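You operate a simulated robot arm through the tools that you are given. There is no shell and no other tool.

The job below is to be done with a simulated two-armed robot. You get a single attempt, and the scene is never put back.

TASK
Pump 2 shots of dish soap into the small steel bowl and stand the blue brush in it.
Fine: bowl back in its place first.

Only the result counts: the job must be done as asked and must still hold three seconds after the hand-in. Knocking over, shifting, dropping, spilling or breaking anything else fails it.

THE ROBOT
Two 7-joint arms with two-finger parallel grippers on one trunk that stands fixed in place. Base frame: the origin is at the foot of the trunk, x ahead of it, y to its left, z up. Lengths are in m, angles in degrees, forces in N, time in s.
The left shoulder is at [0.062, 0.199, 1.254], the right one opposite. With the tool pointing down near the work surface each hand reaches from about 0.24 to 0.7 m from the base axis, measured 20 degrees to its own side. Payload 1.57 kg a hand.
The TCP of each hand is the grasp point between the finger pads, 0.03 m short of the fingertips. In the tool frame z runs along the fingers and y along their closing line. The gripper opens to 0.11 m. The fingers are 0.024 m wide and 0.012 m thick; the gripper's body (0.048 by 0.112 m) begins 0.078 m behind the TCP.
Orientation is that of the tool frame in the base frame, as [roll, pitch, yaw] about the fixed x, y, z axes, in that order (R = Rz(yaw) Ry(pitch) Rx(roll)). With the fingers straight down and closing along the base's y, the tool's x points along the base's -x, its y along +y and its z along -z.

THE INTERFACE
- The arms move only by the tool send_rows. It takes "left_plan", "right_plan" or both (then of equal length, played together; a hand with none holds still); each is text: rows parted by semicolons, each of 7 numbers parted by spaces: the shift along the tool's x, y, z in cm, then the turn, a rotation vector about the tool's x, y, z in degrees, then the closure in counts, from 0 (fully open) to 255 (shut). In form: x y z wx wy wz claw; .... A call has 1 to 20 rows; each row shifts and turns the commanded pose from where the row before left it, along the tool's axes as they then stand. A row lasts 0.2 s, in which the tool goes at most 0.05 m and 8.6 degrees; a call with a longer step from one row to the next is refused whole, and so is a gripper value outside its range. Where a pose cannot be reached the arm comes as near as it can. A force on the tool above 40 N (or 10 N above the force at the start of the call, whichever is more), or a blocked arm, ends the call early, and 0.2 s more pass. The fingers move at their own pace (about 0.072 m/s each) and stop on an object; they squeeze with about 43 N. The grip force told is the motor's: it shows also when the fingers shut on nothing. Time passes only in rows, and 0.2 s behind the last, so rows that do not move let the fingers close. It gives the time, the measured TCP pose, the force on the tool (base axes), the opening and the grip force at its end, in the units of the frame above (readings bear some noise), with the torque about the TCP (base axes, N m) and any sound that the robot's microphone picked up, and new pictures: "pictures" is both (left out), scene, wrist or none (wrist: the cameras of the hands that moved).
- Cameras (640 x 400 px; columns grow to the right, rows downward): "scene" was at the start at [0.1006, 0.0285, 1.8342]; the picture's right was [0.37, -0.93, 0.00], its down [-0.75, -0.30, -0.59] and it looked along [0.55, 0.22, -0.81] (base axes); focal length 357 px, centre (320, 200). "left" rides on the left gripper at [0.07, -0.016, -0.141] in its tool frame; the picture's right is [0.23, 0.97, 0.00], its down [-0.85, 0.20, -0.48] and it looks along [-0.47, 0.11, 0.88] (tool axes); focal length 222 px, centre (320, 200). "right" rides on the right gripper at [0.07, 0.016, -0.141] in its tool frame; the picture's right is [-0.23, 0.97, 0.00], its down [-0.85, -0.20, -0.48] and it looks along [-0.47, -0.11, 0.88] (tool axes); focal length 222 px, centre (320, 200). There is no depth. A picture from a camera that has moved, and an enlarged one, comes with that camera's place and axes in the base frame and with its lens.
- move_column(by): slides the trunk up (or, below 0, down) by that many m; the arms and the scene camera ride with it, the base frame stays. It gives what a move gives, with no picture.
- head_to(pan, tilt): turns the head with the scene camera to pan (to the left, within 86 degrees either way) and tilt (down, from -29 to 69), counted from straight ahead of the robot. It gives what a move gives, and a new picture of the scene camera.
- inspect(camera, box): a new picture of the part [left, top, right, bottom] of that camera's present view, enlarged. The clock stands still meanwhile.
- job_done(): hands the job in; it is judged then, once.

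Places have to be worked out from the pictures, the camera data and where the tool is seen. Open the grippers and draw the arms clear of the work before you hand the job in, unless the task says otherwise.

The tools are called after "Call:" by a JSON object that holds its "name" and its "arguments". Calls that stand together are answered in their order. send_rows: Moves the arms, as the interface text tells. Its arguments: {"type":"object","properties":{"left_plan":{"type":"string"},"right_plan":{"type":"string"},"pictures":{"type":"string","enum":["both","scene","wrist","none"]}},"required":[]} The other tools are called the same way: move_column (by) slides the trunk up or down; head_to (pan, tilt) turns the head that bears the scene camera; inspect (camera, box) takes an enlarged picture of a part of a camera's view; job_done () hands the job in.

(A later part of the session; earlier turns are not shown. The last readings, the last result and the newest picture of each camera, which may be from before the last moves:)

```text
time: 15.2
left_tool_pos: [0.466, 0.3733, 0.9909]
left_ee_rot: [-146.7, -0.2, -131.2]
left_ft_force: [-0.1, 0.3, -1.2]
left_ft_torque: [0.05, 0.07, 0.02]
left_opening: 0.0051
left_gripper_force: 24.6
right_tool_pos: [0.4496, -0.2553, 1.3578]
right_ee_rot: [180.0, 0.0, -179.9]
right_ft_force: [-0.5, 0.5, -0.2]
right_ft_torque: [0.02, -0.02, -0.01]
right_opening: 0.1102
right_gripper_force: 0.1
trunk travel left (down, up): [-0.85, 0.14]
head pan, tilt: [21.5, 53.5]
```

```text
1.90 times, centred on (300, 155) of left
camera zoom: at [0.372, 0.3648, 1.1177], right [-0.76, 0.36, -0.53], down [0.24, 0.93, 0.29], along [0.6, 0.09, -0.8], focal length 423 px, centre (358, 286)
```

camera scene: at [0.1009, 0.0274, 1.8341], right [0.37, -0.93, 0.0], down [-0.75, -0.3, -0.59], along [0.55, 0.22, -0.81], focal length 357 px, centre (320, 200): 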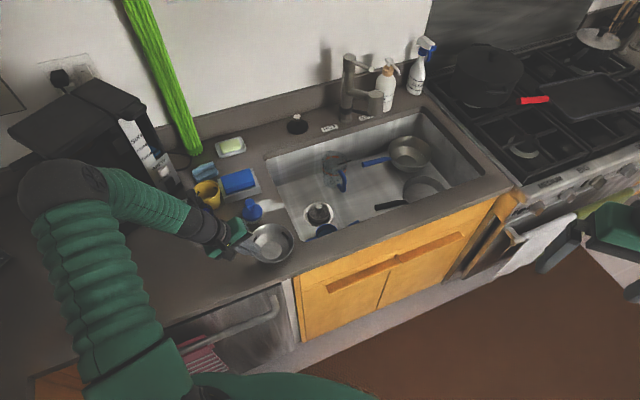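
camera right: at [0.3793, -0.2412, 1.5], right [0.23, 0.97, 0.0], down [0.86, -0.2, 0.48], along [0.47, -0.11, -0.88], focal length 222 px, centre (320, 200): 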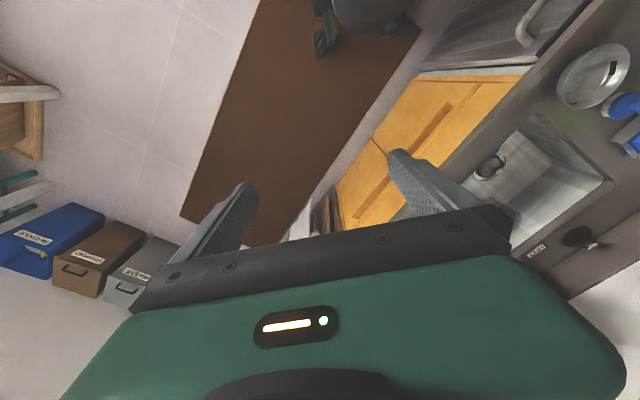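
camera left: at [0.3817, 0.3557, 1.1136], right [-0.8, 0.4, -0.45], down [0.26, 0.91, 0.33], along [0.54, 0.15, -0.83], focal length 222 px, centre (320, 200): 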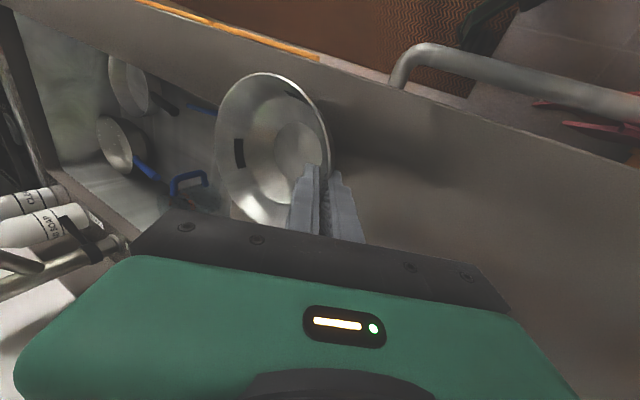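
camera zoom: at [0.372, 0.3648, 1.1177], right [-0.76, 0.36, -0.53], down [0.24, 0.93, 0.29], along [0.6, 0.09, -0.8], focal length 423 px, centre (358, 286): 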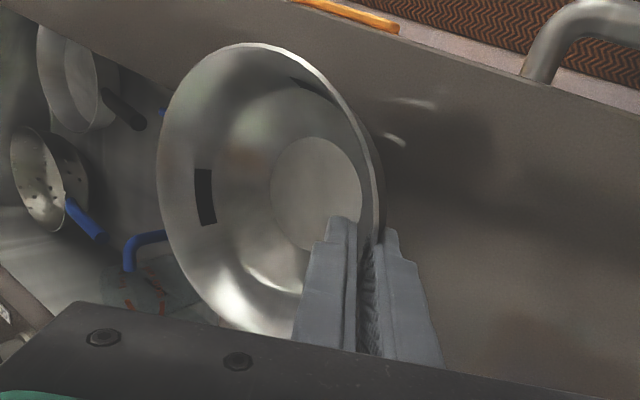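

The bowl is now level to within about 2°, centre near (0.514, 0.335). The spout tip triangulates to about (0.447, 0.480, 1.095), with the bottle axis near (0.499, 0.541). I carry the bowl to a centre of about (0.428, 0.458), under the spout and clear of the bottle.

Call:
{"name": "send_rows", "arguments": {"left_plan": "-0.72 2.44 -1.60 0 0 0 255; -0.72 2.44 -1.60 0 0 0 255; -0.72 2.44 -1.60 0 0 0 255; -0.72 2.44 -1.60 0 0 0 255; -0.72 2.44 -1.60 0 0 0 255; 0 0 0 0 0 0 255", "pictures": "both"}}

Call:
{"name": "inspect", "arguments": {"camera": "scene", "box": [140, 170, 270, 290]}}

Call:
{"name": "inspect", "arguments": {"camera": "left", "box": [180, 50, 420, 260]}}

```text
time: 16.6
left_tool_pos: [0.3804, 0.4975, 0.9902]
left_ee_rot: [-146.7, -0.1, -131.2]
left_ft_force: [-0.2, -0.4, 0.2]
left_ft_torque: [0.04, 0.07, -0.01]
left_opening: 0.0047
left_gripper_force: 25.4
right_tool_pos: [0.4501, -0.2553, 1.3588]
right_ee_rot: [180.0, 0.0, -179.9]
right_ft_force: [-0.2, -0.5, -0.1]
right_ft_torque: [-0.01, 0.02, -0.01]
right_opening: 0.1103
right_gripper_force: 0.0
trunk travel left (down, up): [-0.85, 0.14]
head pan, tilt: [21.5, 53.5]
camera scene: at [0.1004, 0.0291, 1.8341], right [0.37, -0.93, 0.0], down [-0.75, -0.3, -0.59], along [0.55, 0.22, -0.81], focal length 357 px, centre (320, 200)
camera left: at [0.2862, 0.4879, 1.1177], right [-0.76, 0.36, -0.53], down [0.24, 0.93, 0.29], along [0.6, 0.09, -0.8], focal length 222 px, centre (320, 200)
```

scene: 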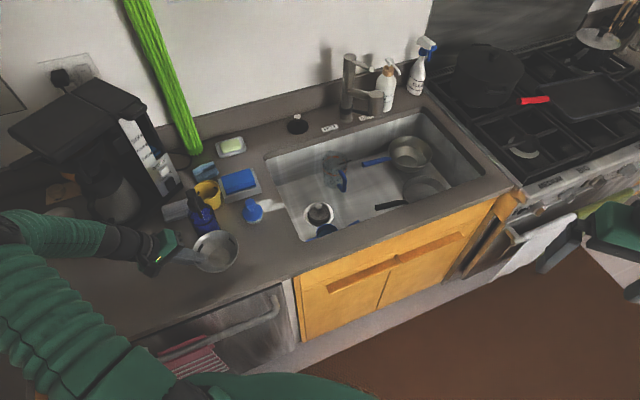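
left: 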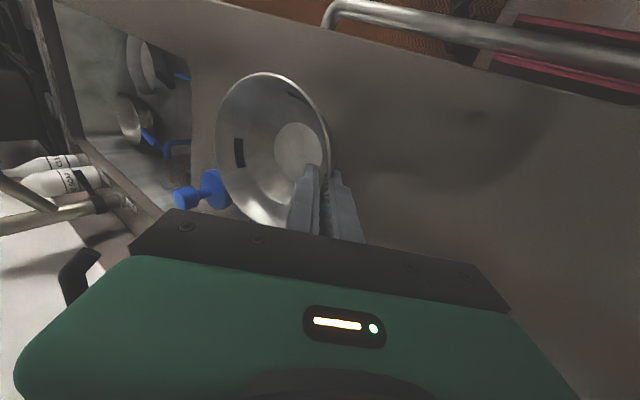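

```text
3.33 times, centred on (205, 230) of scene
camera zoom: at [0.1004, 0.0291, 1.8341], right [0.37, -0.93, 0.0], down [-0.75, -0.3, -0.59], along [0.55, 0.22, -0.81], focal length 1191 px, centre (703, 100)
```

zoom: 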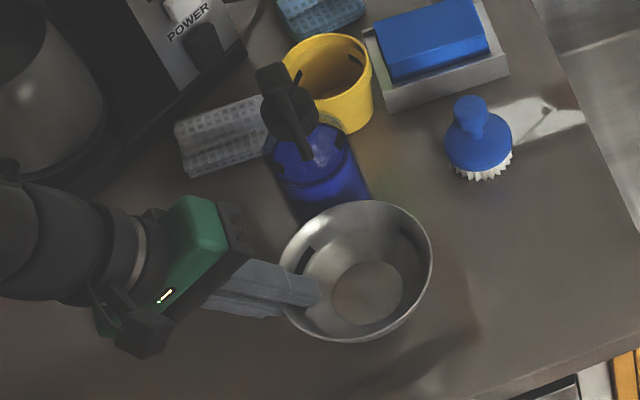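

```text
1.90 times, centred on (300, 155) of left
camera zoom: at [0.2862, 0.4879, 1.1177], right [-0.76, 0.36, -0.53], down [0.24, 0.93, 0.29], along [0.6, 0.09, -0.8], focal length 423 px, centre (358, 286)
```

zoom: 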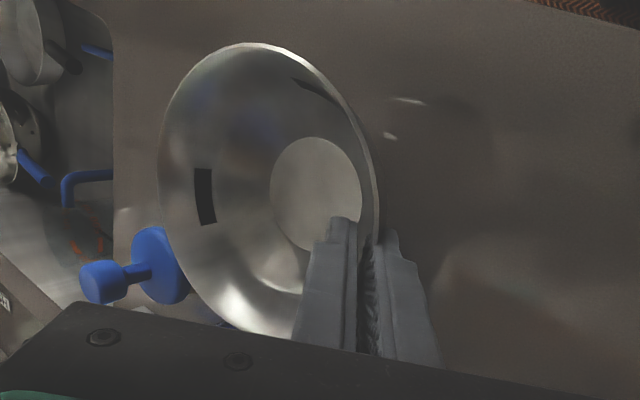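

The bowl is level and well placed: a fresh sighting confirms the spout tip at (0.447, 0.481, 1.096), about 3 cm inside the bowl centre's reach. I lower the bowl toward the counter.

Call:
{"name": "send_rows", "arguments": {"left_plan": "0 0.27 0.42 0 0 0 255; 0 0.27 0.42 0 0 0 255; 0 0.27 0.42 0 0 0 255; 0 0.27 0.42 0 0 0 255; 0 0.27 0.42 0 0 0 255; 0 0 0 0 0 0 255", "pictures": "none"}}

Call:
{"name": "send_rows", "arguments": {"left_plan": "0 0.11 0.167 0 0 0 255; 0 0.11 0.167 0 0 0 255; 0 0 0 0 0 0 255", "pictures": "none"}}

```text
time: 18.0
left_tool_pos: [0.3805, 0.4963, 0.9655]
left_ee_rot: [-146.7, 0.0, -131.2]
left_ft_force: [-0.9, 0.0, -0.1]
left_ft_torque: [0.08, 0.01, 0.0]
left_opening: 0.0047
left_gripper_force: 25.4
right_tool_pos: [0.4499, -0.2552, 1.3579]
right_ee_rot: [-180.0, 0.1, -179.9]
right_ft_force: [-0.6, -0.2, -1.0]
right_ft_torque: [0.01, -0.01, 0.05]
right_opening: 0.1099
right_gripper_force: 0.0
trunk travel left (down, up): [-0.85, 0.14]
head pan, tilt: [21.5, 53.5]
```

```text
time: 18.8
left_tool_pos: [0.3795, 0.4966, 0.9639]
left_ee_rot: [-146.8, 0.0, -131.2]
left_ft_force: [-2.4, 3.4, 11.5]
left_ft_torque: [-0.4, -0.09, -0.04]
left_opening: 0.005
left_gripper_force: 24.8
right_tool_pos: [0.4471, -0.2556, 1.3583]
right_ee_rot: [180.0, 0.1, -179.9]
right_ft_force: [-0.3, -0.7, -0.1]
right_ft_torque: [0.01, 0.01, 0.03]
right_opening: 0.1099
right_gripper_force: 0.1
trunk travel left (down, up): [-0.85, 0.14]
head pan, tilt: [21.5, 53.5]
```

Contact with the counter is felt (11.5 N upward). I relieve about a millimetre, open the fingers to 4.5 cm and look.

Call:
{"name": "send_rows", "arguments": {"left_plan": "0 -0.04 -0.06 0 0 0 255; 0 0 0 0 0 0 220; 0 0 0 0 0 0 151; 0 0 0 0 0 0 151; 0 0 0 0 0 0 151", "pictures": "both"}}

Call:
{"name": "inspect", "arguments": {"camera": "scene", "box": [140, 170, 270, 290]}}

Call:
{"name": "inspect", "arguments": {"camera": "left", "box": [180, 50, 420, 260]}}

```text
time: 20.0
left_tool_pos: [0.3802, 0.4964, 0.9623]
left_ee_rot: [-146.6, -0.2, -131.2]
left_ft_force: [0.9, -0.8, 0.1]
left_ft_torque: [0.0, 0.0, 0.01]
left_opening: 0.045
left_gripper_force: 0.0
right_tool_pos: [0.4504, -0.2563, 1.3582]
right_ee_rot: [179.9, 0.0, 179.9]
right_ft_force: [0.2, 1.0, 1.2]
right_ft_torque: [0.02, 0.03, 0.04]
right_opening: 0.1096
right_gripper_force: 0.0
trunk travel left (down, up): [-0.85, 0.14]
head pan, tilt: [21.5, 53.5]
camera scene: at [0.1007, 0.0283, 1.8341], right [0.37, -0.93, 0.0], down [-0.75, -0.3, -0.59], along [0.55, 0.22, -0.81], focal length 357 px, centre (320, 200)
camera left: at [0.2858, 0.4877, 1.0891], right [-0.76, 0.36, -0.53], down [0.24, 0.93, 0.29], along [0.6, 0.09, -0.8], focal length 222 px, centre (320, 200)
```

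scene: 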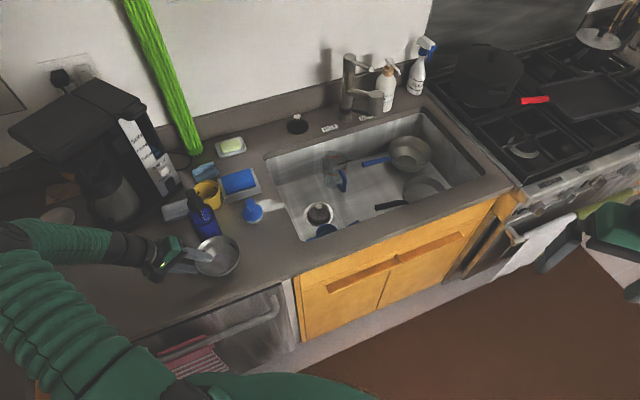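
left: 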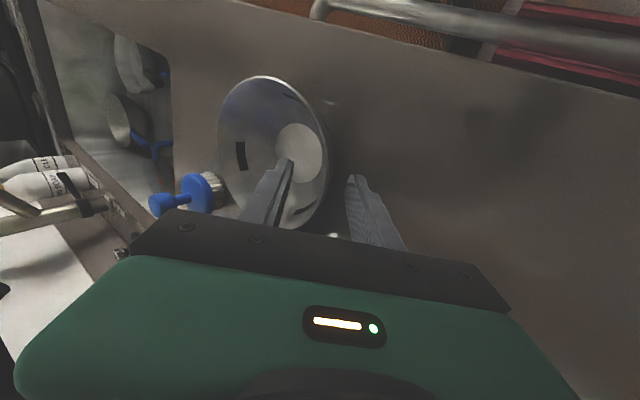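

```text
3.33 times, centred on (205, 230) of scene
camera zoom: at [0.1007, 0.0283, 1.8341], right [0.37, -0.93, 0.0], down [-0.75, -0.3, -0.59], along [0.55, 0.22, -0.81], focal length 1191 px, centre (703, 100)
```

zoom: 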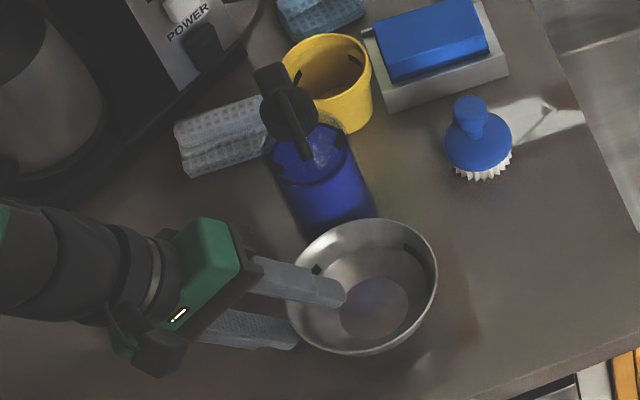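

```text
1.90 times, centred on (300, 155) of left
camera zoom: at [0.2858, 0.4877, 1.0891], right [-0.76, 0.36, -0.53], down [0.24, 0.93, 0.29], along [0.6, 0.09, -0.8], focal length 423 px, centre (358, 286)
```

zoom: 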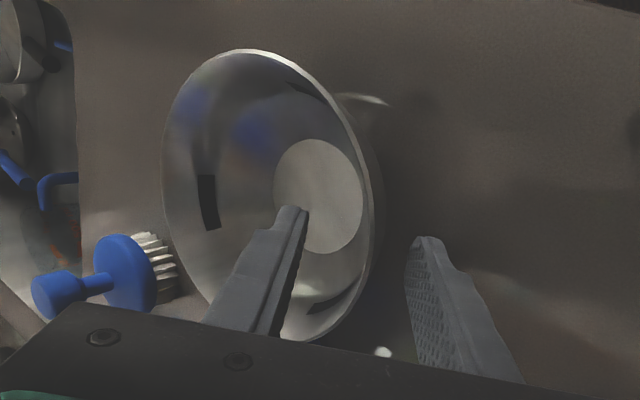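

The bowl is standing flat at about (0.430, 0.460) under the spout. I back out along the tool axis, rise, and return the tool to straight down with yaw 180 to prepare the pumping.

Call:
{"name": "send_rows", "arguments": {"left_plan": "0 0 -3 0 0 0 151; 0 0 -3 0 0 0 151; 0 -2.58 -3.93 0 0 0 151; 0 -2.58 -3.93 0 0 0 151; 0 -2.58 -3.93 0 0 0 200; 0 -2.58 -3.93 0 0 0 255; 0 0 0 -6.7 0 0 255; 0 0 0 -6.7 0 0 255; 0 0 0 -6.7 0 0 255; 0 0 0 -6.7 0 0 255; 0 0 0 -6.6 0 0 255; 0 0 0 0 0 8.2 255; 0 0 0 0 0 8.2 255; 0 0 0 0 0 8.2 255; 0 0 0 0 0 8.2 255; 0 0 0 0 0 8.2 255; 0 0 0 0 0 7.8 255; 0 0 0 0 0 0 255", "pictures": "both"}}

Call:
{"name": "inspect", "arguments": {"camera": "scene", "box": [140, 170, 270, 290]}}

Call:
{"name": "inspect", "arguments": {"camera": "left", "box": [300, 100, 500, 250]}}

```text
time: 23.8
left_tool_pos: [0.3575, 0.5185, 1.2009]
left_ee_rot: [180.0, -0.2, 179.9]
left_ft_force: [0.1, -0.1, 0.7]
left_ft_torque: [-0.02, -0.01, 0.03]
left_opening: 0.0
left_gripper_force: 21.0
right_tool_pos: [0.4498, -0.2556, 1.3596]
right_ee_rot: [-180.0, 0.0, -179.8]
right_ft_force: [0.2, -0.7, 1.0]
right_ft_torque: [-0.01, 0.01, 0.0]
right_opening: 0.1101
right_gripper_force: 0.1
trunk travel left (down, up): [-0.85, 0.14]
head pan, tilt: [21.5, 53.5]
camera scene: at [0.1008, 0.0273, 1.8342], right [0.37, -0.93, 0.0], down [-0.75, -0.3, -0.59], along [0.55, 0.22, -0.81], focal length 357 px, centre (320, 200)
camera left: at [0.2858, 0.5038, 1.3419], right [-0.23, 0.97, 0.0], down [0.86, 0.2, 0.48], along [0.46, 0.11, -0.88], focal length 222 px, centre (320, 200)
```

scene: 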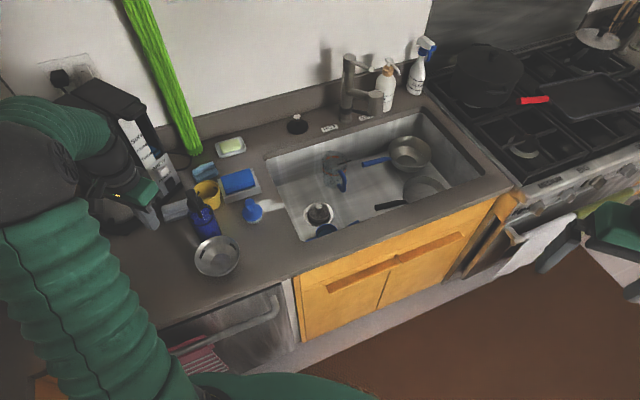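
left: 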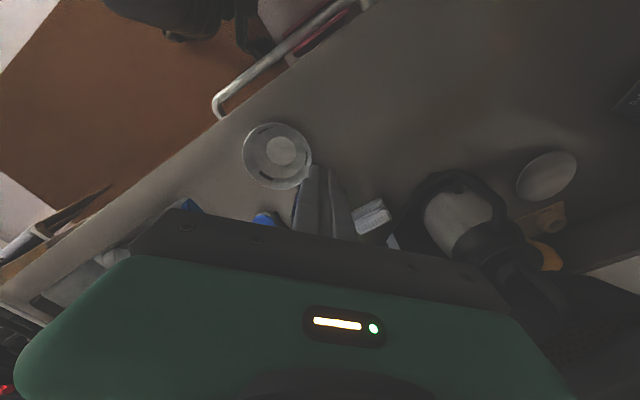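

```text
3.33 times, centred on (205, 230) of scene
camera zoom: at [0.1008, 0.0273, 1.8342], right [0.37, -0.93, 0.0], down [-0.75, -0.3, -0.59], along [0.55, 0.22, -0.81], focal length 1191 px, centre (703, 100)
```

zoom: 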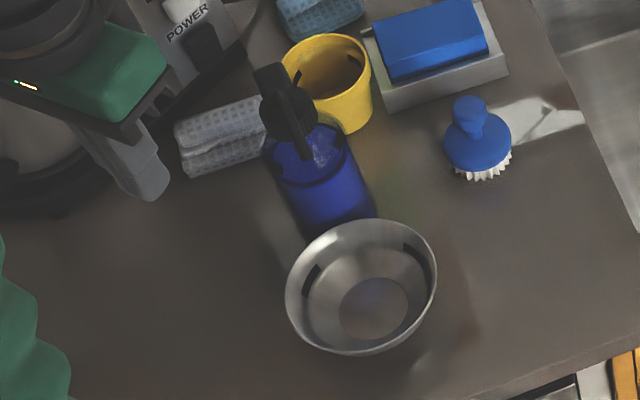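

```text
2.67 times, centred on (400, 175) of left
camera zoom: at [0.2858, 0.5038, 1.3419], right [-0.23, 0.97, 0.0], down [0.86, 0.2, 0.48], along [0.46, 0.11, -0.88], focal length 592 px, centre (107, 267)
```

zoom: 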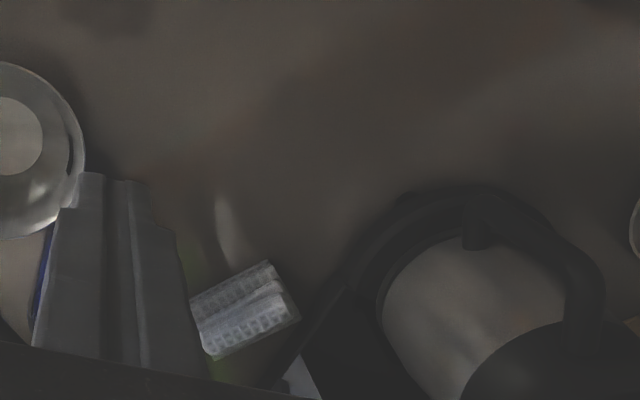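

The bowl stays under the spout. I zoom on the pump head from the scene camera to fix its axis precisely.

Call:
{"name": "inspect", "arguments": {"camera": "scene", "box": [180, 180, 230, 260]}}

Call:
{"name": "inspect", "arguments": {"camera": "right", "box": [560, 0, 640, 60]}}

```text
5.00 times, centred on (205, 220) of scene
camera zoom: at [0.1008, 0.0273, 1.8342], right [0.37, -0.93, 0.0], down [-0.75, -0.3, -0.59], along [0.55, 0.22, -0.81], focal length 1786 px, centre (895, 100)
```

zoom: 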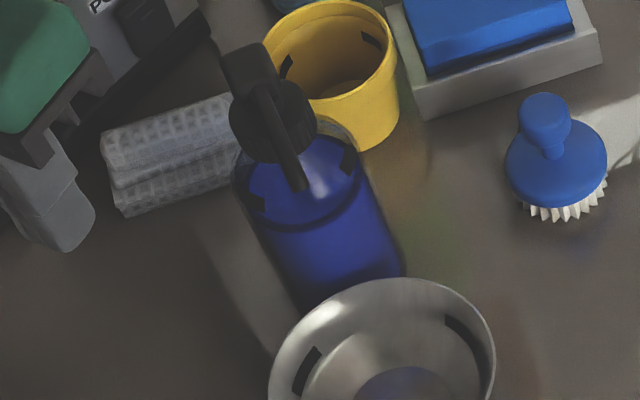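

```text
6.67 times, centred on (600, 30) of right
camera zoom: at [0.3785, -0.2395, 1.5005], right [0.23, 0.97, 0.0], down [0.85, -0.2, 0.48], along [0.47, -0.11, -0.88], focal length 1481 px, centre (-1547, 1333)
```

zoom: 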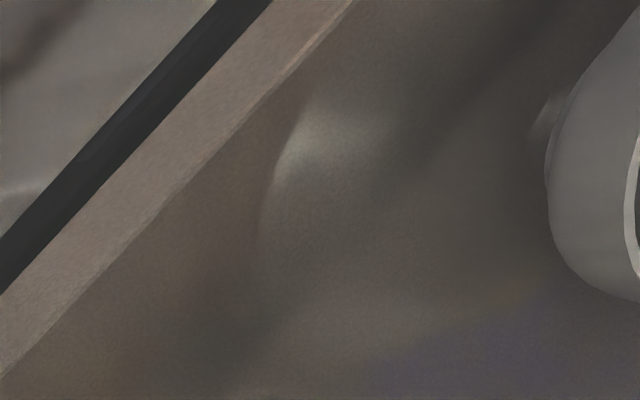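

The pump axis is consistently at about (0.499, 0.541), with the head top near z≈1.10. With the fingers closed and pointing straight down, I move to just above it.

Call:
{"name": "send_rows", "arguments": {"left_plan": "-3.54 0.56 0.77 0 0 0 255; -3.54 0.56 0.77 0 0 0 255; -3.54 0.56 0.77 0 0 0 255; -3.54 0.56 0.77 0 0 0 255; 0 0 0 0 0 0 255", "pictures": "both"}}

Call:
{"name": "inspect", "arguments": {"camera": "left", "box": [240, 100, 400, 250]}}

Call:
{"name": "inspect", "arguments": {"camera": "scene", "box": [170, 150, 250, 260]}}

```text
time: 25.0
left_tool_pos: [0.4992, 0.5409, 1.1689]
left_ee_rot: [179.9, -0.2, -180.0]
left_ft_force: [0.4, 0.7, -0.4]
left_ft_torque: [0.03, -0.01, -0.03]
left_opening: 0.0
left_gripper_force: 20.8
right_tool_pos: [0.4494, -0.2569, 1.3576]
right_ee_rot: [-179.9, 0.0, -180.0]
right_ft_force: [0.7, -0.2, 0.0]
right_ft_torque: [0.0, -0.05, 0.03]
right_opening: 0.11
right_gripper_force: 0.0
trunk travel left (down, up): [-0.85, 0.14]
head pan, tilt: [21.5, 53.5]
camera scene: at [0.1018, 0.0274, 1.8341], right [0.37, -0.93, 0.0], down [-0.75, -0.3, -0.59], along [0.55, 0.22, -0.81], focal length 357 px, centre (320, 200)
camera left: at [0.4276, 0.5265, 1.3108], right [-0.23, 0.97, 0.0], down [0.86, 0.2, 0.48], along [0.46, 0.11, -0.88], focal length 222 px, centre (320, 200)
```

scene: 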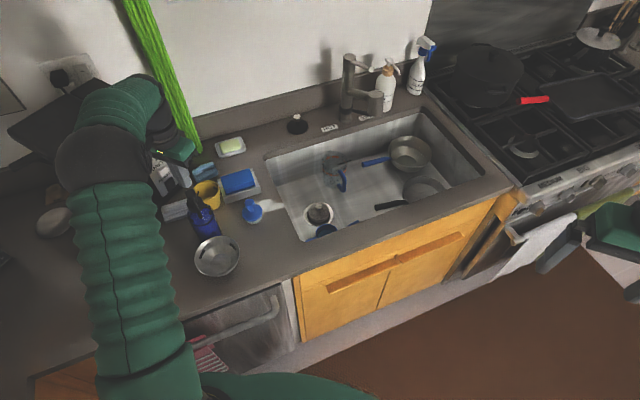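
left: 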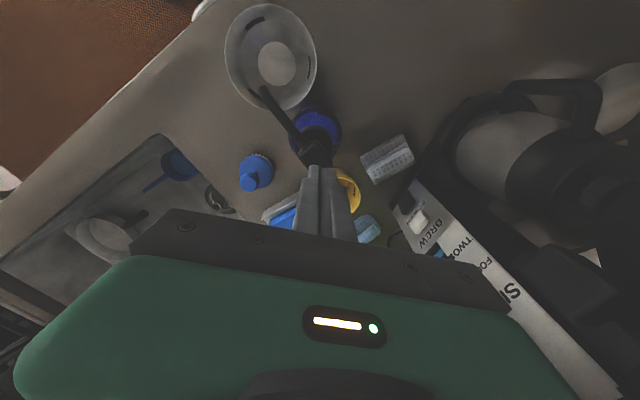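

```text
2.67 times, centred on (320, 175) of left
camera zoom: at [0.4276, 0.5265, 1.3108], right [-0.23, 0.97, 0.0], down [0.86, 0.2, 0.48], along [0.46, 0.11, -0.88], focal length 592 px, centre (320, 267)
```

zoom: 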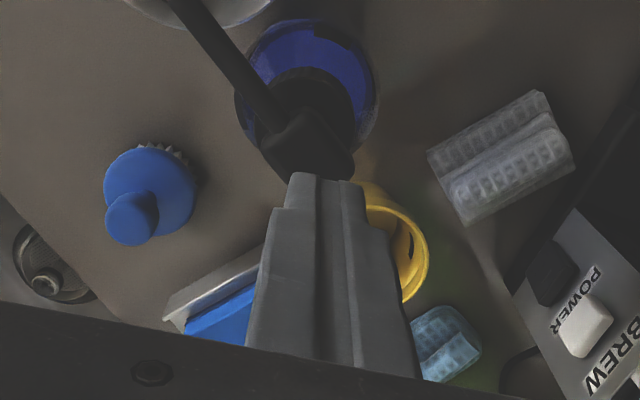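

```text
3.64 times, centred on (210, 205) of scene
camera zoom: at [0.1018, 0.0274, 1.8341], right [0.37, -0.93, 0.0], down [-0.75, -0.3, -0.59], along [0.55, 0.22, -0.81], focal length 1299 px, centre (720, 182)
```

zoom: 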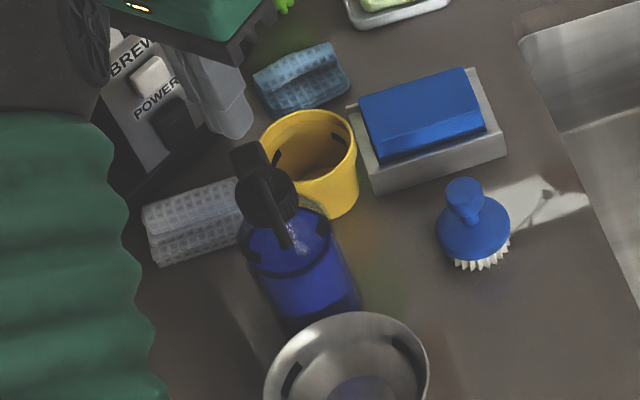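

I zoom further on the fingertip and pump head to check centring before pressing.

Call:
{"name": "inspect", "arguments": {"camera": "left", "box": [285, 115, 355, 180]}}

Call:
{"name": "inspect", "arguments": {"camera": "scene", "box": [190, 160, 230, 200]}}

```text
6.15 times, centred on (320, 148) of left
camera zoom: at [0.4276, 0.5265, 1.3108], right [-0.23, 0.97, 0.0], down [0.86, 0.2, 0.48], along [0.46, 0.11, -0.88], focal length 1367 px, centre (320, 523)
```

zoom: 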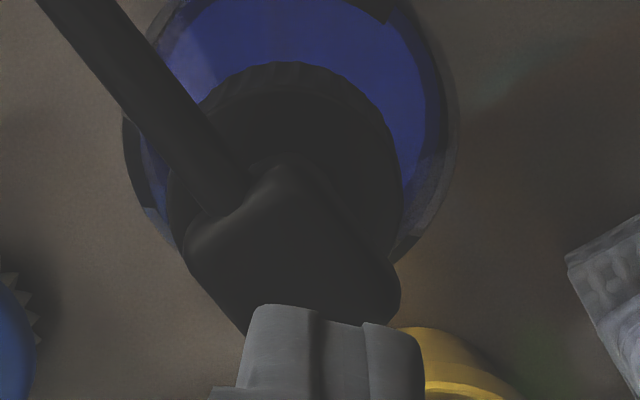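

```text
10.00 times, centred on (210, 180) of scene
camera zoom: at [0.1018, 0.0274, 1.8341], right [0.37, -0.93, 0.0], down [-0.75, -0.3, -0.59], along [0.55, 0.22, -0.81], focal length 3573 px, centre (1420, 400)
```

zoom: 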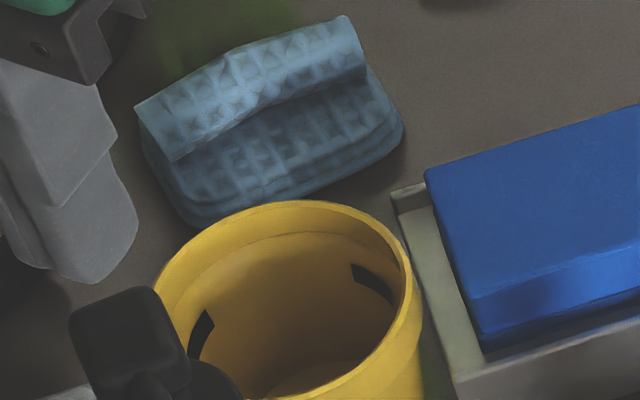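

The combined sightings put the pump head's centre nearer (0.495, 0.538) with its top at about z 1.107. I shift 4 mm and descend gently toward contact.

Call:
{"name": "send_rows", "arguments": {"left_plan": "0.42 -0.29 0 0 0 0 255; 0 0 1.0 0 0 0 255; 0 0 1.0 0 0 0 255; 0 0 0.5 0 0 0 255; 0 0 0 0 0 0 255", "pictures": "none"}}

Call:
{"name": "inspect", "arguments": {"camera": "left", "box": [285, 115, 355, 180]}}

Call:
{"name": "inspect", "arguments": {"camera": "scene", "box": [170, 150, 250, 260]}}

```text
time: 26.2
left_tool_pos: [0.4913, 0.5394, 1.1437]
left_ee_rot: [180.0, -0.1, -180.0]
left_ft_force: [-0.7, 0.2, 1.1]
left_ft_torque: [0.0, -0.01, 0.0]
left_opening: 0.0
left_gripper_force: 21.3
right_tool_pos: [0.4487, -0.2565, 1.3595]
right_ee_rot: [-180.0, 0.0, 180.0]
right_ft_force: [-0.5, 0.7, -0.1]
right_ft_torque: [-0.02, -0.04, -0.01]
right_opening: 0.1102
right_gripper_force: 0.1
trunk travel left (down, up): [-0.85, 0.14]
head pan, tilt: [21.5, 53.5]
```

```text
6.15 times, centred on (320, 148) of left
camera zoom: at [0.4229, 0.5237, 1.2858], right [-0.23, 0.97, 0.0], down [0.86, 0.2, 0.48], along [0.46, 0.11, -0.88], focal length 1367 px, centre (320, 523)
```

zoom: 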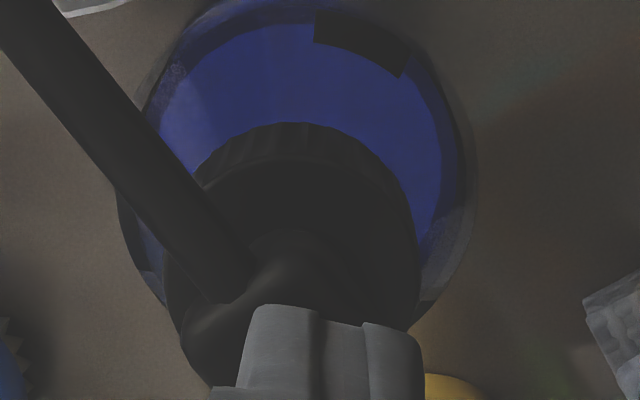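

```text
3.64 times, centred on (210, 205) of scene
camera zoom: at [0.1011, 0.0274, 1.8342], right [0.37, -0.93, 0.0], down [-0.75, -0.3, -0.59], along [0.55, 0.22, -0.81], focal length 1299 px, centre (720, 182)
```

zoom: 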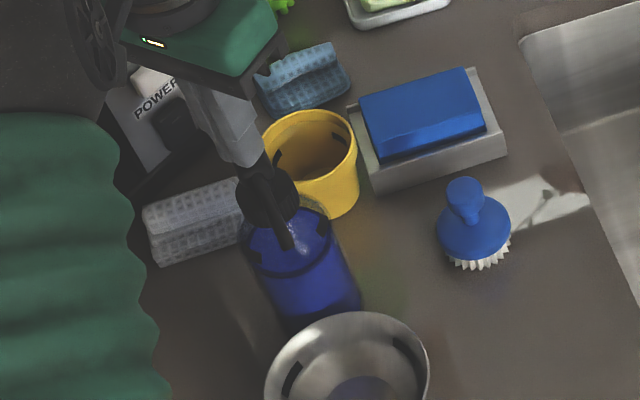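

The fingertip is centred on the head within about 2 mm. I push down slowly while watching force and sound.

Call:
{"name": "send_rows", "arguments": {"left_plan": "0 0 0.3 0 0 0 255; 0 0 0.3 0 0 0 255; 0 0 0.3 0 0 0 255; 0 0 0.3 0 0 0 255", "pictures": "none"}}

```text
time: 27.2
left_tool_pos: [0.4928, 0.5378, 1.1339]
left_ee_rot: [179.9, -0.1, 180.0]
left_ft_force: [0.7, 2.5, 8.4]
left_ft_torque: [0.08, -0.01, 0.0]
left_opening: 0.0
left_gripper_force: 21.7
right_tool_pos: [0.448, -0.2565, 1.3582]
right_ee_rot: [179.9, 0.1, -179.9]
right_ft_force: [-0.1, 0.4, -0.5]
right_ft_torque: [-0.01, -0.01, 0.03]
right_opening: 0.1099
right_gripper_force: 0.1
trunk travel left (down, up): [-0.85, 0.14]
head pan, tilt: [21.5, 53.5]
```

In contact, 8.4 N at TCP z 1.134. I continue the stroke.

Call:
{"name": "send_rows", "arguments": {"left_plan": "0 0 0.35 0 0 0 255; 0 0 0.35 0 0 0 255; 0 0 0.35 0 0 0 255", "pictures": "none"}}

Call:
{"name": "inspect", "arguments": {"camera": "scene", "box": [170, 150, 250, 260]}}

Call:
{"name": "inspect", "arguments": {"camera": "left", "box": [230, 60, 390, 180]}}

```text
time: 28.0
left_tool_pos: [0.4919, 0.5355, 1.1281]
left_ee_rot: [179.6, 0.2, -179.9]
left_ft_force: [2.9, 7.3, 35.4]
left_ft_torque: [0.24, -0.17, 0.0]
left_opening: 0.0
left_gripper_force: 21.6
right_tool_pos: [0.4458, -0.2605, 1.3589]
right_ee_rot: [179.8, 0.2, -179.9]
right_ft_force: [0.5, -0.6, -0.3]
right_ft_torque: [-0.01, 0.02, 0.01]
right_opening: 0.1102
right_gripper_force: 0.0
trunk travel left (down, up): [-0.85, 0.14]
head pan, tilt: [21.5, 53.5]
```

```text
3.64 times, centred on (210, 205) of scene
camera zoom: at [0.0944, 0.0211, 1.8352], right [0.37, -0.93, 0.0], down [-0.75, -0.29, -0.6], along [0.55, 0.22, -0.8], focal length 1299 px, centre (720, 182)
```

zoom: 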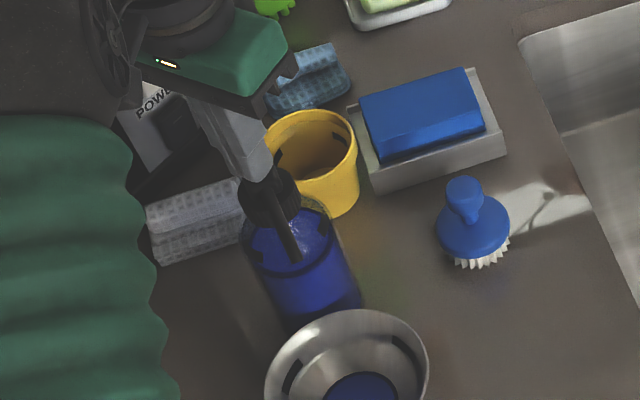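

```text
3.33 times, centred on (310, 120) of left
camera zoom: at [0.4204, 0.52, 1.2685], right [-0.23, 0.97, 0.01], down [0.85, 0.2, 0.48], along [0.47, 0.12, -0.88], focal length 740 px, centre (353, 467)
```

zoom: 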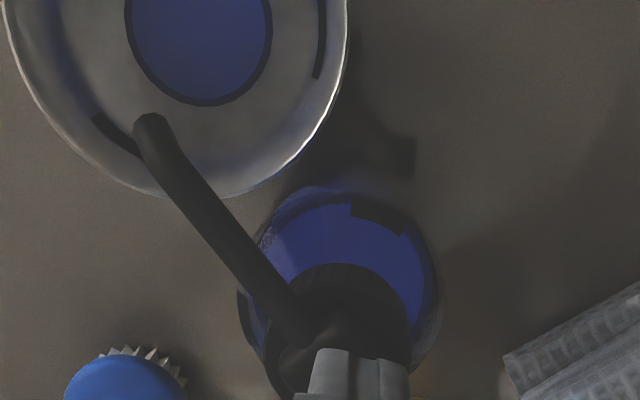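

Blue soap has appeared in the bowl, so the first shot came out at a peak of about 35 N. I release the pump fully upward and check the bottle and bowl.

Call:
{"name": "send_rows", "arguments": {"left_plan": "0 0 -0.7 0 0 0 255; 0 0 -0.8 0 0 0 255; 0 0 -0.8 0 0 0 255; 0 0 -0.5 0 0 0 255; 0 0 0 0 0 0 255", "pictures": "none"}}

Call:
{"name": "inspect", "arguments": {"camera": "scene", "box": [170, 170, 250, 280]}}

Call:
{"name": "inspect", "arguments": {"camera": "left", "box": [230, 60, 390, 180]}}

```text
time: 29.2
left_tool_pos: [0.4919, 0.5369, 1.1503]
left_ee_rot: [-179.9, -0.1, -180.0]
left_ft_force: [-0.7, 0.4, 0.4]
left_ft_torque: [0.0, -0.03, -0.03]
left_opening: 0.0001
left_gripper_force: 21.4
right_tool_pos: [0.4493, -0.2567, 1.358]
right_ee_rot: [180.0, -0.1, 180.0]
right_ft_force: [0.1, 0.6, -0.3]
right_ft_torque: [-0.02, -0.03, 0.01]
right_opening: 0.1101
right_gripper_force: 0.1
trunk travel left (down, up): [-0.85, 0.14]
head pan, tilt: [21.5, 53.5]
```

```text
3.64 times, centred on (210, 225) of scene
camera zoom: at [0.1014, 0.0265, 1.8341], right [0.37, -0.93, 0.0], down [-0.75, -0.3, -0.59], along [0.55, 0.22, -0.81], focal length 1299 px, centre (720, 109)
```

zoom: 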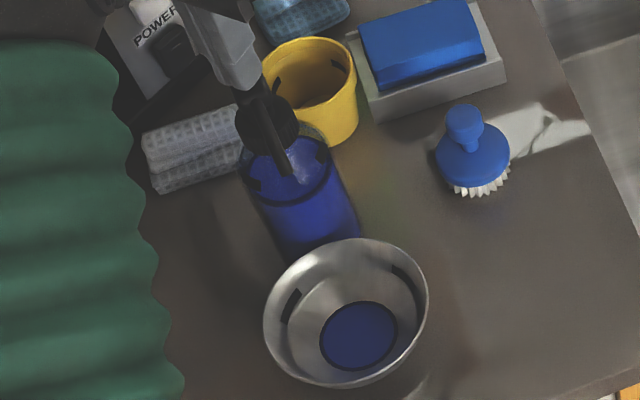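

```text
3.33 times, centred on (310, 120) of left
camera zoom: at [0.4228, 0.5226, 1.2914], right [-0.23, 0.97, 0.0], down [0.86, 0.2, 0.47], along [0.46, 0.11, -0.88], focal length 740 px, centre (353, 467)
```

zoom: 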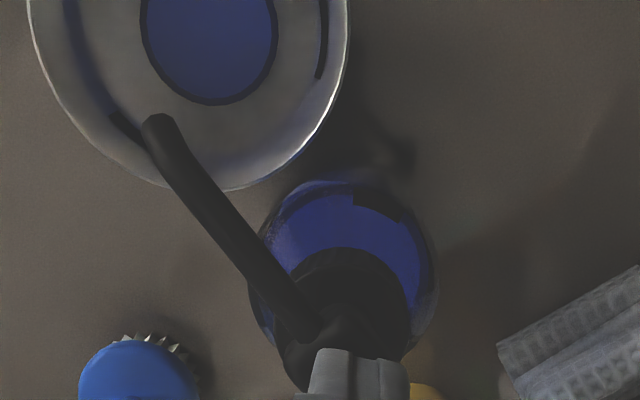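

One shot is in (a dark blue pool on the bowl floor), the pump head sprang back and the bottle has not moved. I repeat the identical stroke for the second shot.

Call:
{"name": "send_rows", "arguments": {"left_plan": "0 0 0.7 0 0 0 255; 0 0 0.6 0 0 0 255; 0 0 0.4 0 0 0 255; 0 0 0.35 0 0 0 255; 0 0 0.35 0 0 0 255; 0 0 0.35 0 0 0 255", "pictures": "none"}}

Call:
{"name": "inspect", "arguments": {"camera": "scene", "box": [170, 170, 250, 280]}}

Call:
{"name": "inspect", "arguments": {"camera": "left", "box": [230, 60, 390, 180]}}

```text
time: 30.6
left_tool_pos: [0.4917, 0.5354, 1.1278]
left_ee_rot: [179.6, 0.3, -179.9]
left_ft_force: [3.3, 5.5, 35.2]
left_ft_torque: [0.15, -0.12, 0.0]
left_opening: 0.0
left_gripper_force: 21.6
right_tool_pos: [0.4472, -0.26, 1.3587]
right_ee_rot: [179.8, 0.2, -180.0]
right_ft_force: [-0.6, 0.6, -0.7]
right_ft_torque: [0.01, -0.01, 0.0]
right_opening: 0.1099
right_gripper_force: 0.1
trunk travel left (down, up): [-0.85, 0.14]
head pan, tilt: [21.5, 53.5]
```

```text
3.64 times, centred on (210, 225) of scene
camera zoom: at [0.095, 0.0211, 1.8352], right [0.37, -0.93, 0.0], down [-0.75, -0.29, -0.6], along [0.55, 0.22, -0.8], focal length 1299 px, centre (720, 109)
```

zoom: 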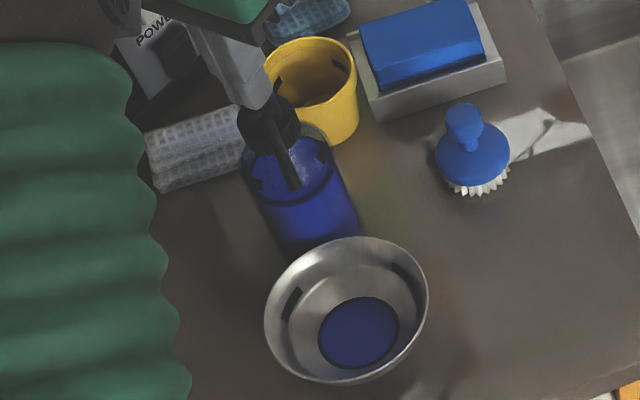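

```text
3.33 times, centred on (310, 120) of left
camera zoom: at [0.4203, 0.5201, 1.2686], right [-0.23, 0.97, 0.01], down [0.85, 0.2, 0.48], along [0.47, 0.12, -0.88], focal length 740 px, centre (353, 467)
```

zoom: 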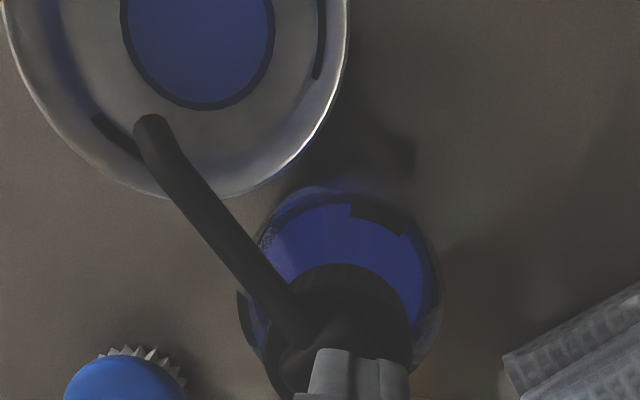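

The pool has grown by about the same amount again, so the second shot is in. I release the pump and rise clear of the bottle.

Call:
{"name": "send_rows", "arguments": {"left_plan": "0 0 -0.7 0 0 0 255; 0 0 -0.8 0 0 0 255; 0 0 -1.0 0 0 0 255; 0 0 -2.5 0 0 0 255; 0 0 -3.0 0 0 0 255; 0 0 0 0 0 0 255", "pictures": "both"}}

Call:
{"name": "inspect", "arguments": {"camera": "scene", "box": [170, 170, 250, 280]}}

Call:
{"name": "inspect", "arguments": {"camera": "left", "box": [220, 50, 390, 190]}}

```text
time: 32.0
left_tool_pos: [0.4924, 0.5377, 1.2012]
left_ee_rot: [-180.0, -0.2, -180.0]
left_ft_force: [0.3, 0.7, 0.4]
left_ft_torque: [-0.01, 0.0, 0.0]
left_opening: 0.0
left_gripper_force: 21.4
right_tool_pos: [0.4497, -0.2563, 1.3581]
right_ee_rot: [-179.9, 0.0, -180.0]
right_ft_force: [-0.3, -0.3, -0.9]
right_ft_torque: [0.01, 0.0, -0.01]
right_opening: 0.1101
right_gripper_force: 0.1
trunk travel left (down, up): [-0.85, 0.14]
head pan, tilt: [21.5, 53.5]
camera scene: at [0.1015, 0.0268, 1.8341], right [0.37, -0.93, 0.0], down [-0.75, -0.3, -0.59], along [0.55, 0.22, -0.81], focal length 357 px, centre (320, 200)
camera left: at [0.4237, 0.5233, 1.3431], right [-0.23, 0.97, 0.0], down [0.86, 0.2, 0.47], along [0.46, 0.11, -0.88], focal length 222 px, centre (320, 200)
```

scene: 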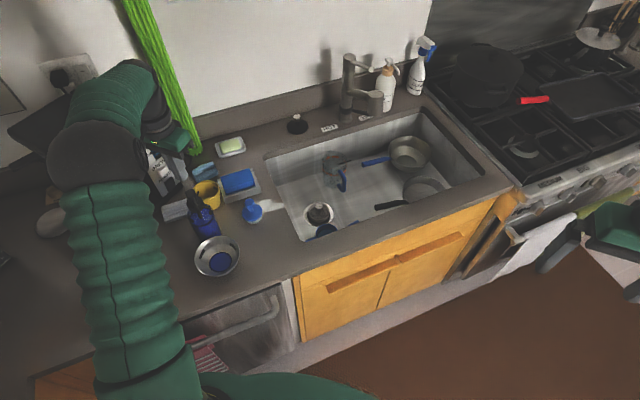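
left: 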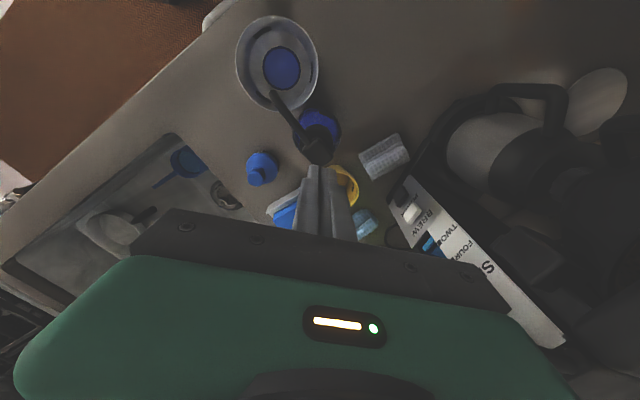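

```text
3.64 times, centred on (210, 225) of scene
camera zoom: at [0.1015, 0.0268, 1.8341], right [0.37, -0.93, 0.0], down [-0.75, -0.3, -0.59], along [0.55, 0.22, -0.81], focal length 1299 px, centre (720, 109)
```

zoom: 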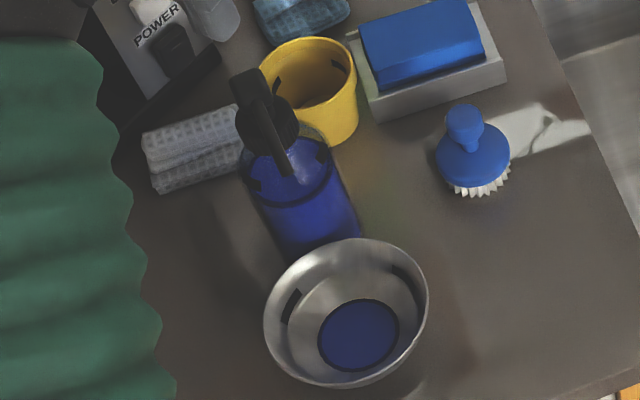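

```text
2.86 times, centred on (305, 120) of left
camera zoom: at [0.4237, 0.5233, 1.3431], right [-0.23, 0.97, 0.0], down [0.86, 0.2, 0.47], along [0.46, 0.11, -0.88], focal length 635 px, centre (363, 429)
```

zoom: 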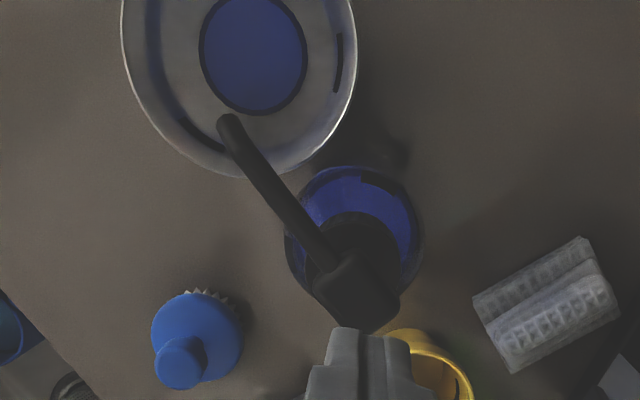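

Two shots are in the bowl and the bottle is undisturbed. I now retrace the path exactly back to the grasp pose at the bowl rim, first the high pre-approach.

Call:
{"name": "send_rows", "arguments": {"left_plan": "3.44 -0.49 0.06 0 0 0 200; 3.44 -0.49 0.06 0 0 0 151; 3.43 -0.49 0.05 0 0 0 151; 3.43 -0.48 0.05 0 0 0 151; 0 0 0 0 0 -7.8 151; 0 0 0 0 0 -8.2 151; 0 0 0 0 0 -8.2 151; 0 0 0 0 0 -8.2 151; 0 0 0 0 0 -8.2 151; 0 0 0 0 0 -8.2 151; 0 0 0 6.6 0 0 151; 0 0 0 6.7 0 0 151; 0 0 0 6.7 0 0 151; 0 0 0 6.7 0 0 151; 0 0 0 6.7 0 0 151; 0 2.58 3.93 0 0 0 151; 0 2.58 3.93 0 0 0 151; 0 0 0 0 0 0 151", "pictures": "both"}}

```text
time: 35.8
left_tool_pos: [0.353, 0.5193, 1.1056]
left_ee_rot: [-146.7, -0.1, -131.2]
left_ft_force: [0.1, 0.8, 0.1]
left_ft_torque: [0.02, -0.01, -0.02]
left_opening: 0.0451
left_gripper_force: 0.0
right_tool_pos: [0.4487, -0.2553, 1.3591]
right_ee_rot: [-180.0, 0.1, -180.0]
right_ft_force: [0.3, -0.1, 1.0]
right_ft_torque: [0.05, -0.01, -0.01]
right_opening: 0.1103
right_gripper_force: 0.0
trunk travel left (down, up): [-0.85, 0.14]
head pan, tilt: [21.5, 53.5]
camera scene: at [0.0995, 0.0298, 1.8342], right [0.37, -0.93, 0.0], down [-0.75, -0.3, -0.59], along [0.55, 0.22, -0.81], focal length 357 px, centre (320, 200)
camera left: at [0.2592, 0.5108, 1.2326], right [-0.76, 0.36, -0.53], down [0.24, 0.93, 0.29], along [0.6, 0.09, -0.79], focal length 222 px, centre (320, 200)
```

scene: 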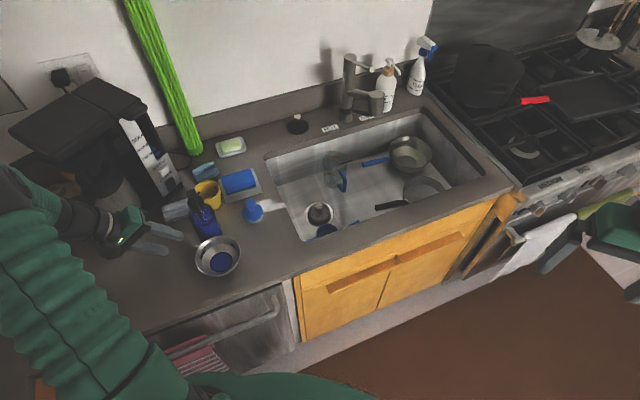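
left: 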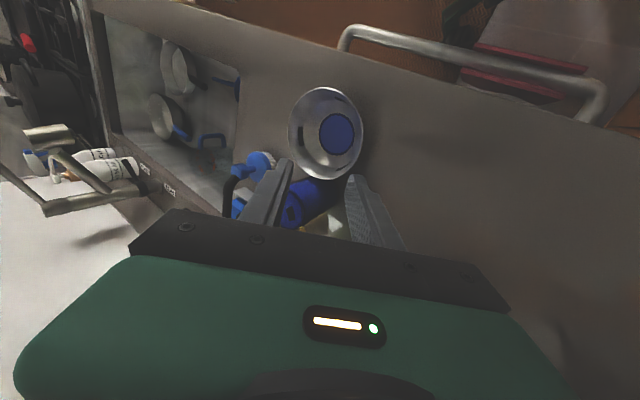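

The pose is retraced accurately. I go down the rest of the way to the rim straddle and check before closing.

Call:
{"name": "send_rows", "arguments": {"left_plan": "0 2.58 3.93 0 0 0 151; 0 2.58 3.93 0 0 0 151; 0 0 2 0 0 0 151; 0 0 2 0 0 0 151; 0 0 2 0 0 0 151; 0 0 0 0 0 0 151", "pictures": "none"}}

Call:
{"name": "inspect", "arguments": {"camera": "left", "box": [180, 50, 420, 260]}}

Call:
{"name": "inspect", "arguments": {"camera": "scene", "box": [140, 170, 270, 290]}}

```text
time: 37.2
left_tool_pos: [0.3797, 0.497, 0.9614]
left_ee_rot: [-146.7, -0.2, -131.2]
left_ft_force: [-0.4, -0.1, 0.0]
left_ft_torque: [-0.04, 0.0, 0.01]
left_opening: 0.0447
left_gripper_force: 0.0
right_tool_pos: [0.4501, -0.2551, 1.3589]
right_ee_rot: [-179.9, 0.1, -179.9]
right_ft_force: [-0.3, 0.3, 0.2]
right_ft_torque: [-0.02, 0.01, 0.01]
right_opening: 0.1104
right_gripper_force: 0.2
trunk travel left (down, up): [-0.85, 0.14]
head pan, tilt: [21.5, 53.5]
```

```text
1.90 times, centred on (300, 155) of left
camera zoom: at [0.2856, 0.488, 1.0879], right [-0.76, 0.36, -0.53], down [0.24, 0.93, 0.29], along [0.6, 0.09, -0.79], focal length 423 px, centre (358, 286)
```

zoom: 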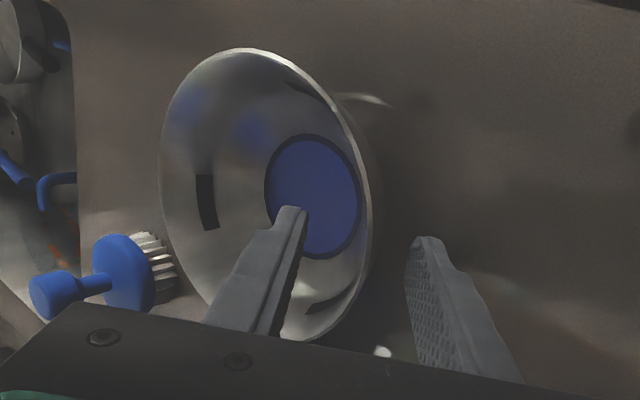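

```text
3.33 times, centred on (205, 230) of scene
camera zoom: at [0.1001, 0.0288, 1.8342], right [0.37, -0.93, 0.0], down [-0.75, -0.3, -0.59], along [0.55, 0.22, -0.81], focal length 1191 px, centre (703, 100)
```

zoom: 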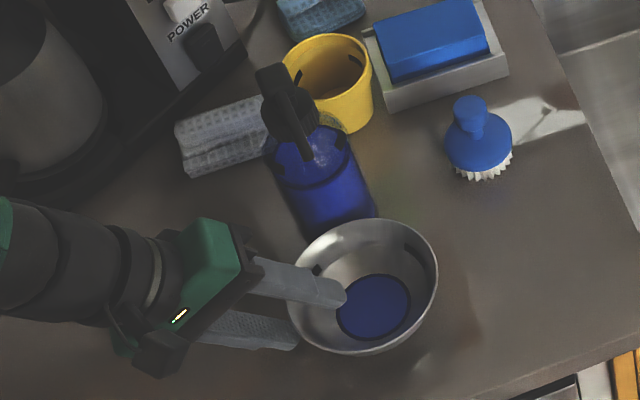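

The same straddle as at release, with the inner finger clear of the soap. I close on the rim and lift gently about 2.5 cm.

Call:
{"name": "send_rows", "arguments": {"left_plan": "0 0 0 0 0 0 190; 0 0 0 0 0 0 225; 0 0 0 0 0 0 255; 0 0 0 0 0 0 255; 0 0 0 0 0 0 255; 0 -0.16 -0.25 0 0 0 255; 0 -0.22 -0.33 0 0 0 255; 0 -0.27 -0.42 0 0 0 255; 0 -0.27 -0.42 0 0 0 255; 0 -0.27 -0.42 0 0 0 255; 0 -0.27 -0.42 0 0 0 255; 0 0 0 0 0 0 255", "pictures": "none"}}

Call:
{"name": "inspect", "arguments": {"camera": "scene", "box": [140, 170, 270, 290]}}

Call:
{"name": "inspect", "arguments": {"camera": "left", "box": [180, 50, 420, 260]}}

```text
time: 39.8
left_tool_pos: [0.3809, 0.497, 0.9878]
left_ee_rot: [-146.7, -0.3, -131.1]
left_ft_force: [-0.2, -0.5, -1.2]
left_ft_torque: [0.06, 0.06, -0.02]
left_opening: 0.0044
left_gripper_force: 24.5
right_tool_pos: [0.4498, -0.2566, 1.3587]
right_ee_rot: [180.0, 0.1, -179.9]
right_ft_force: [0.5, 0.4, -0.7]
right_ft_torque: [-0.02, 0.0, 0.01]
right_opening: 0.11
right_gripper_force: 0.0
trunk travel left (down, up): [-0.85, 0.14]
head pan, tilt: [21.5, 53.5]
```

```text
3.33 times, centred on (205, 230) of scene
camera zoom: at [0.1004, 0.0285, 1.8342], right [0.37, -0.93, 0.0], down [-0.75, -0.3, -0.59], along [0.55, 0.22, -0.81], focal length 1191 px, centre (703, 100)
```

zoom: 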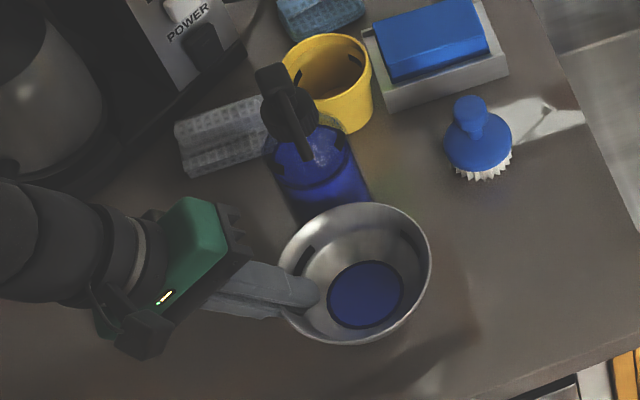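

```text
1.90 times, centred on (300, 155) of left
camera zoom: at [0.2857, 0.4882, 1.116], right [-0.76, 0.36, -0.53], down [0.24, 0.93, 0.29], along [0.6, 0.09, -0.8], focal length 423 px, centre (358, 286)
```

zoom: 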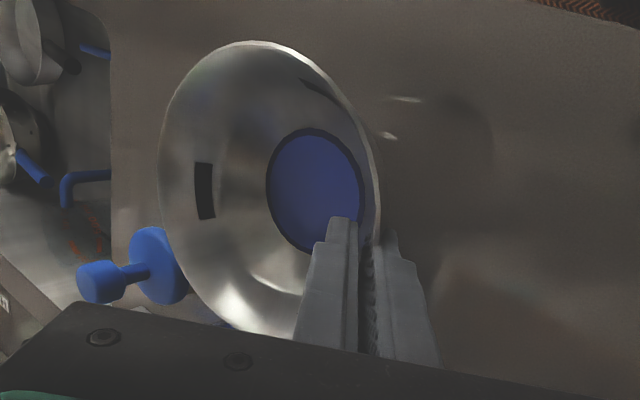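

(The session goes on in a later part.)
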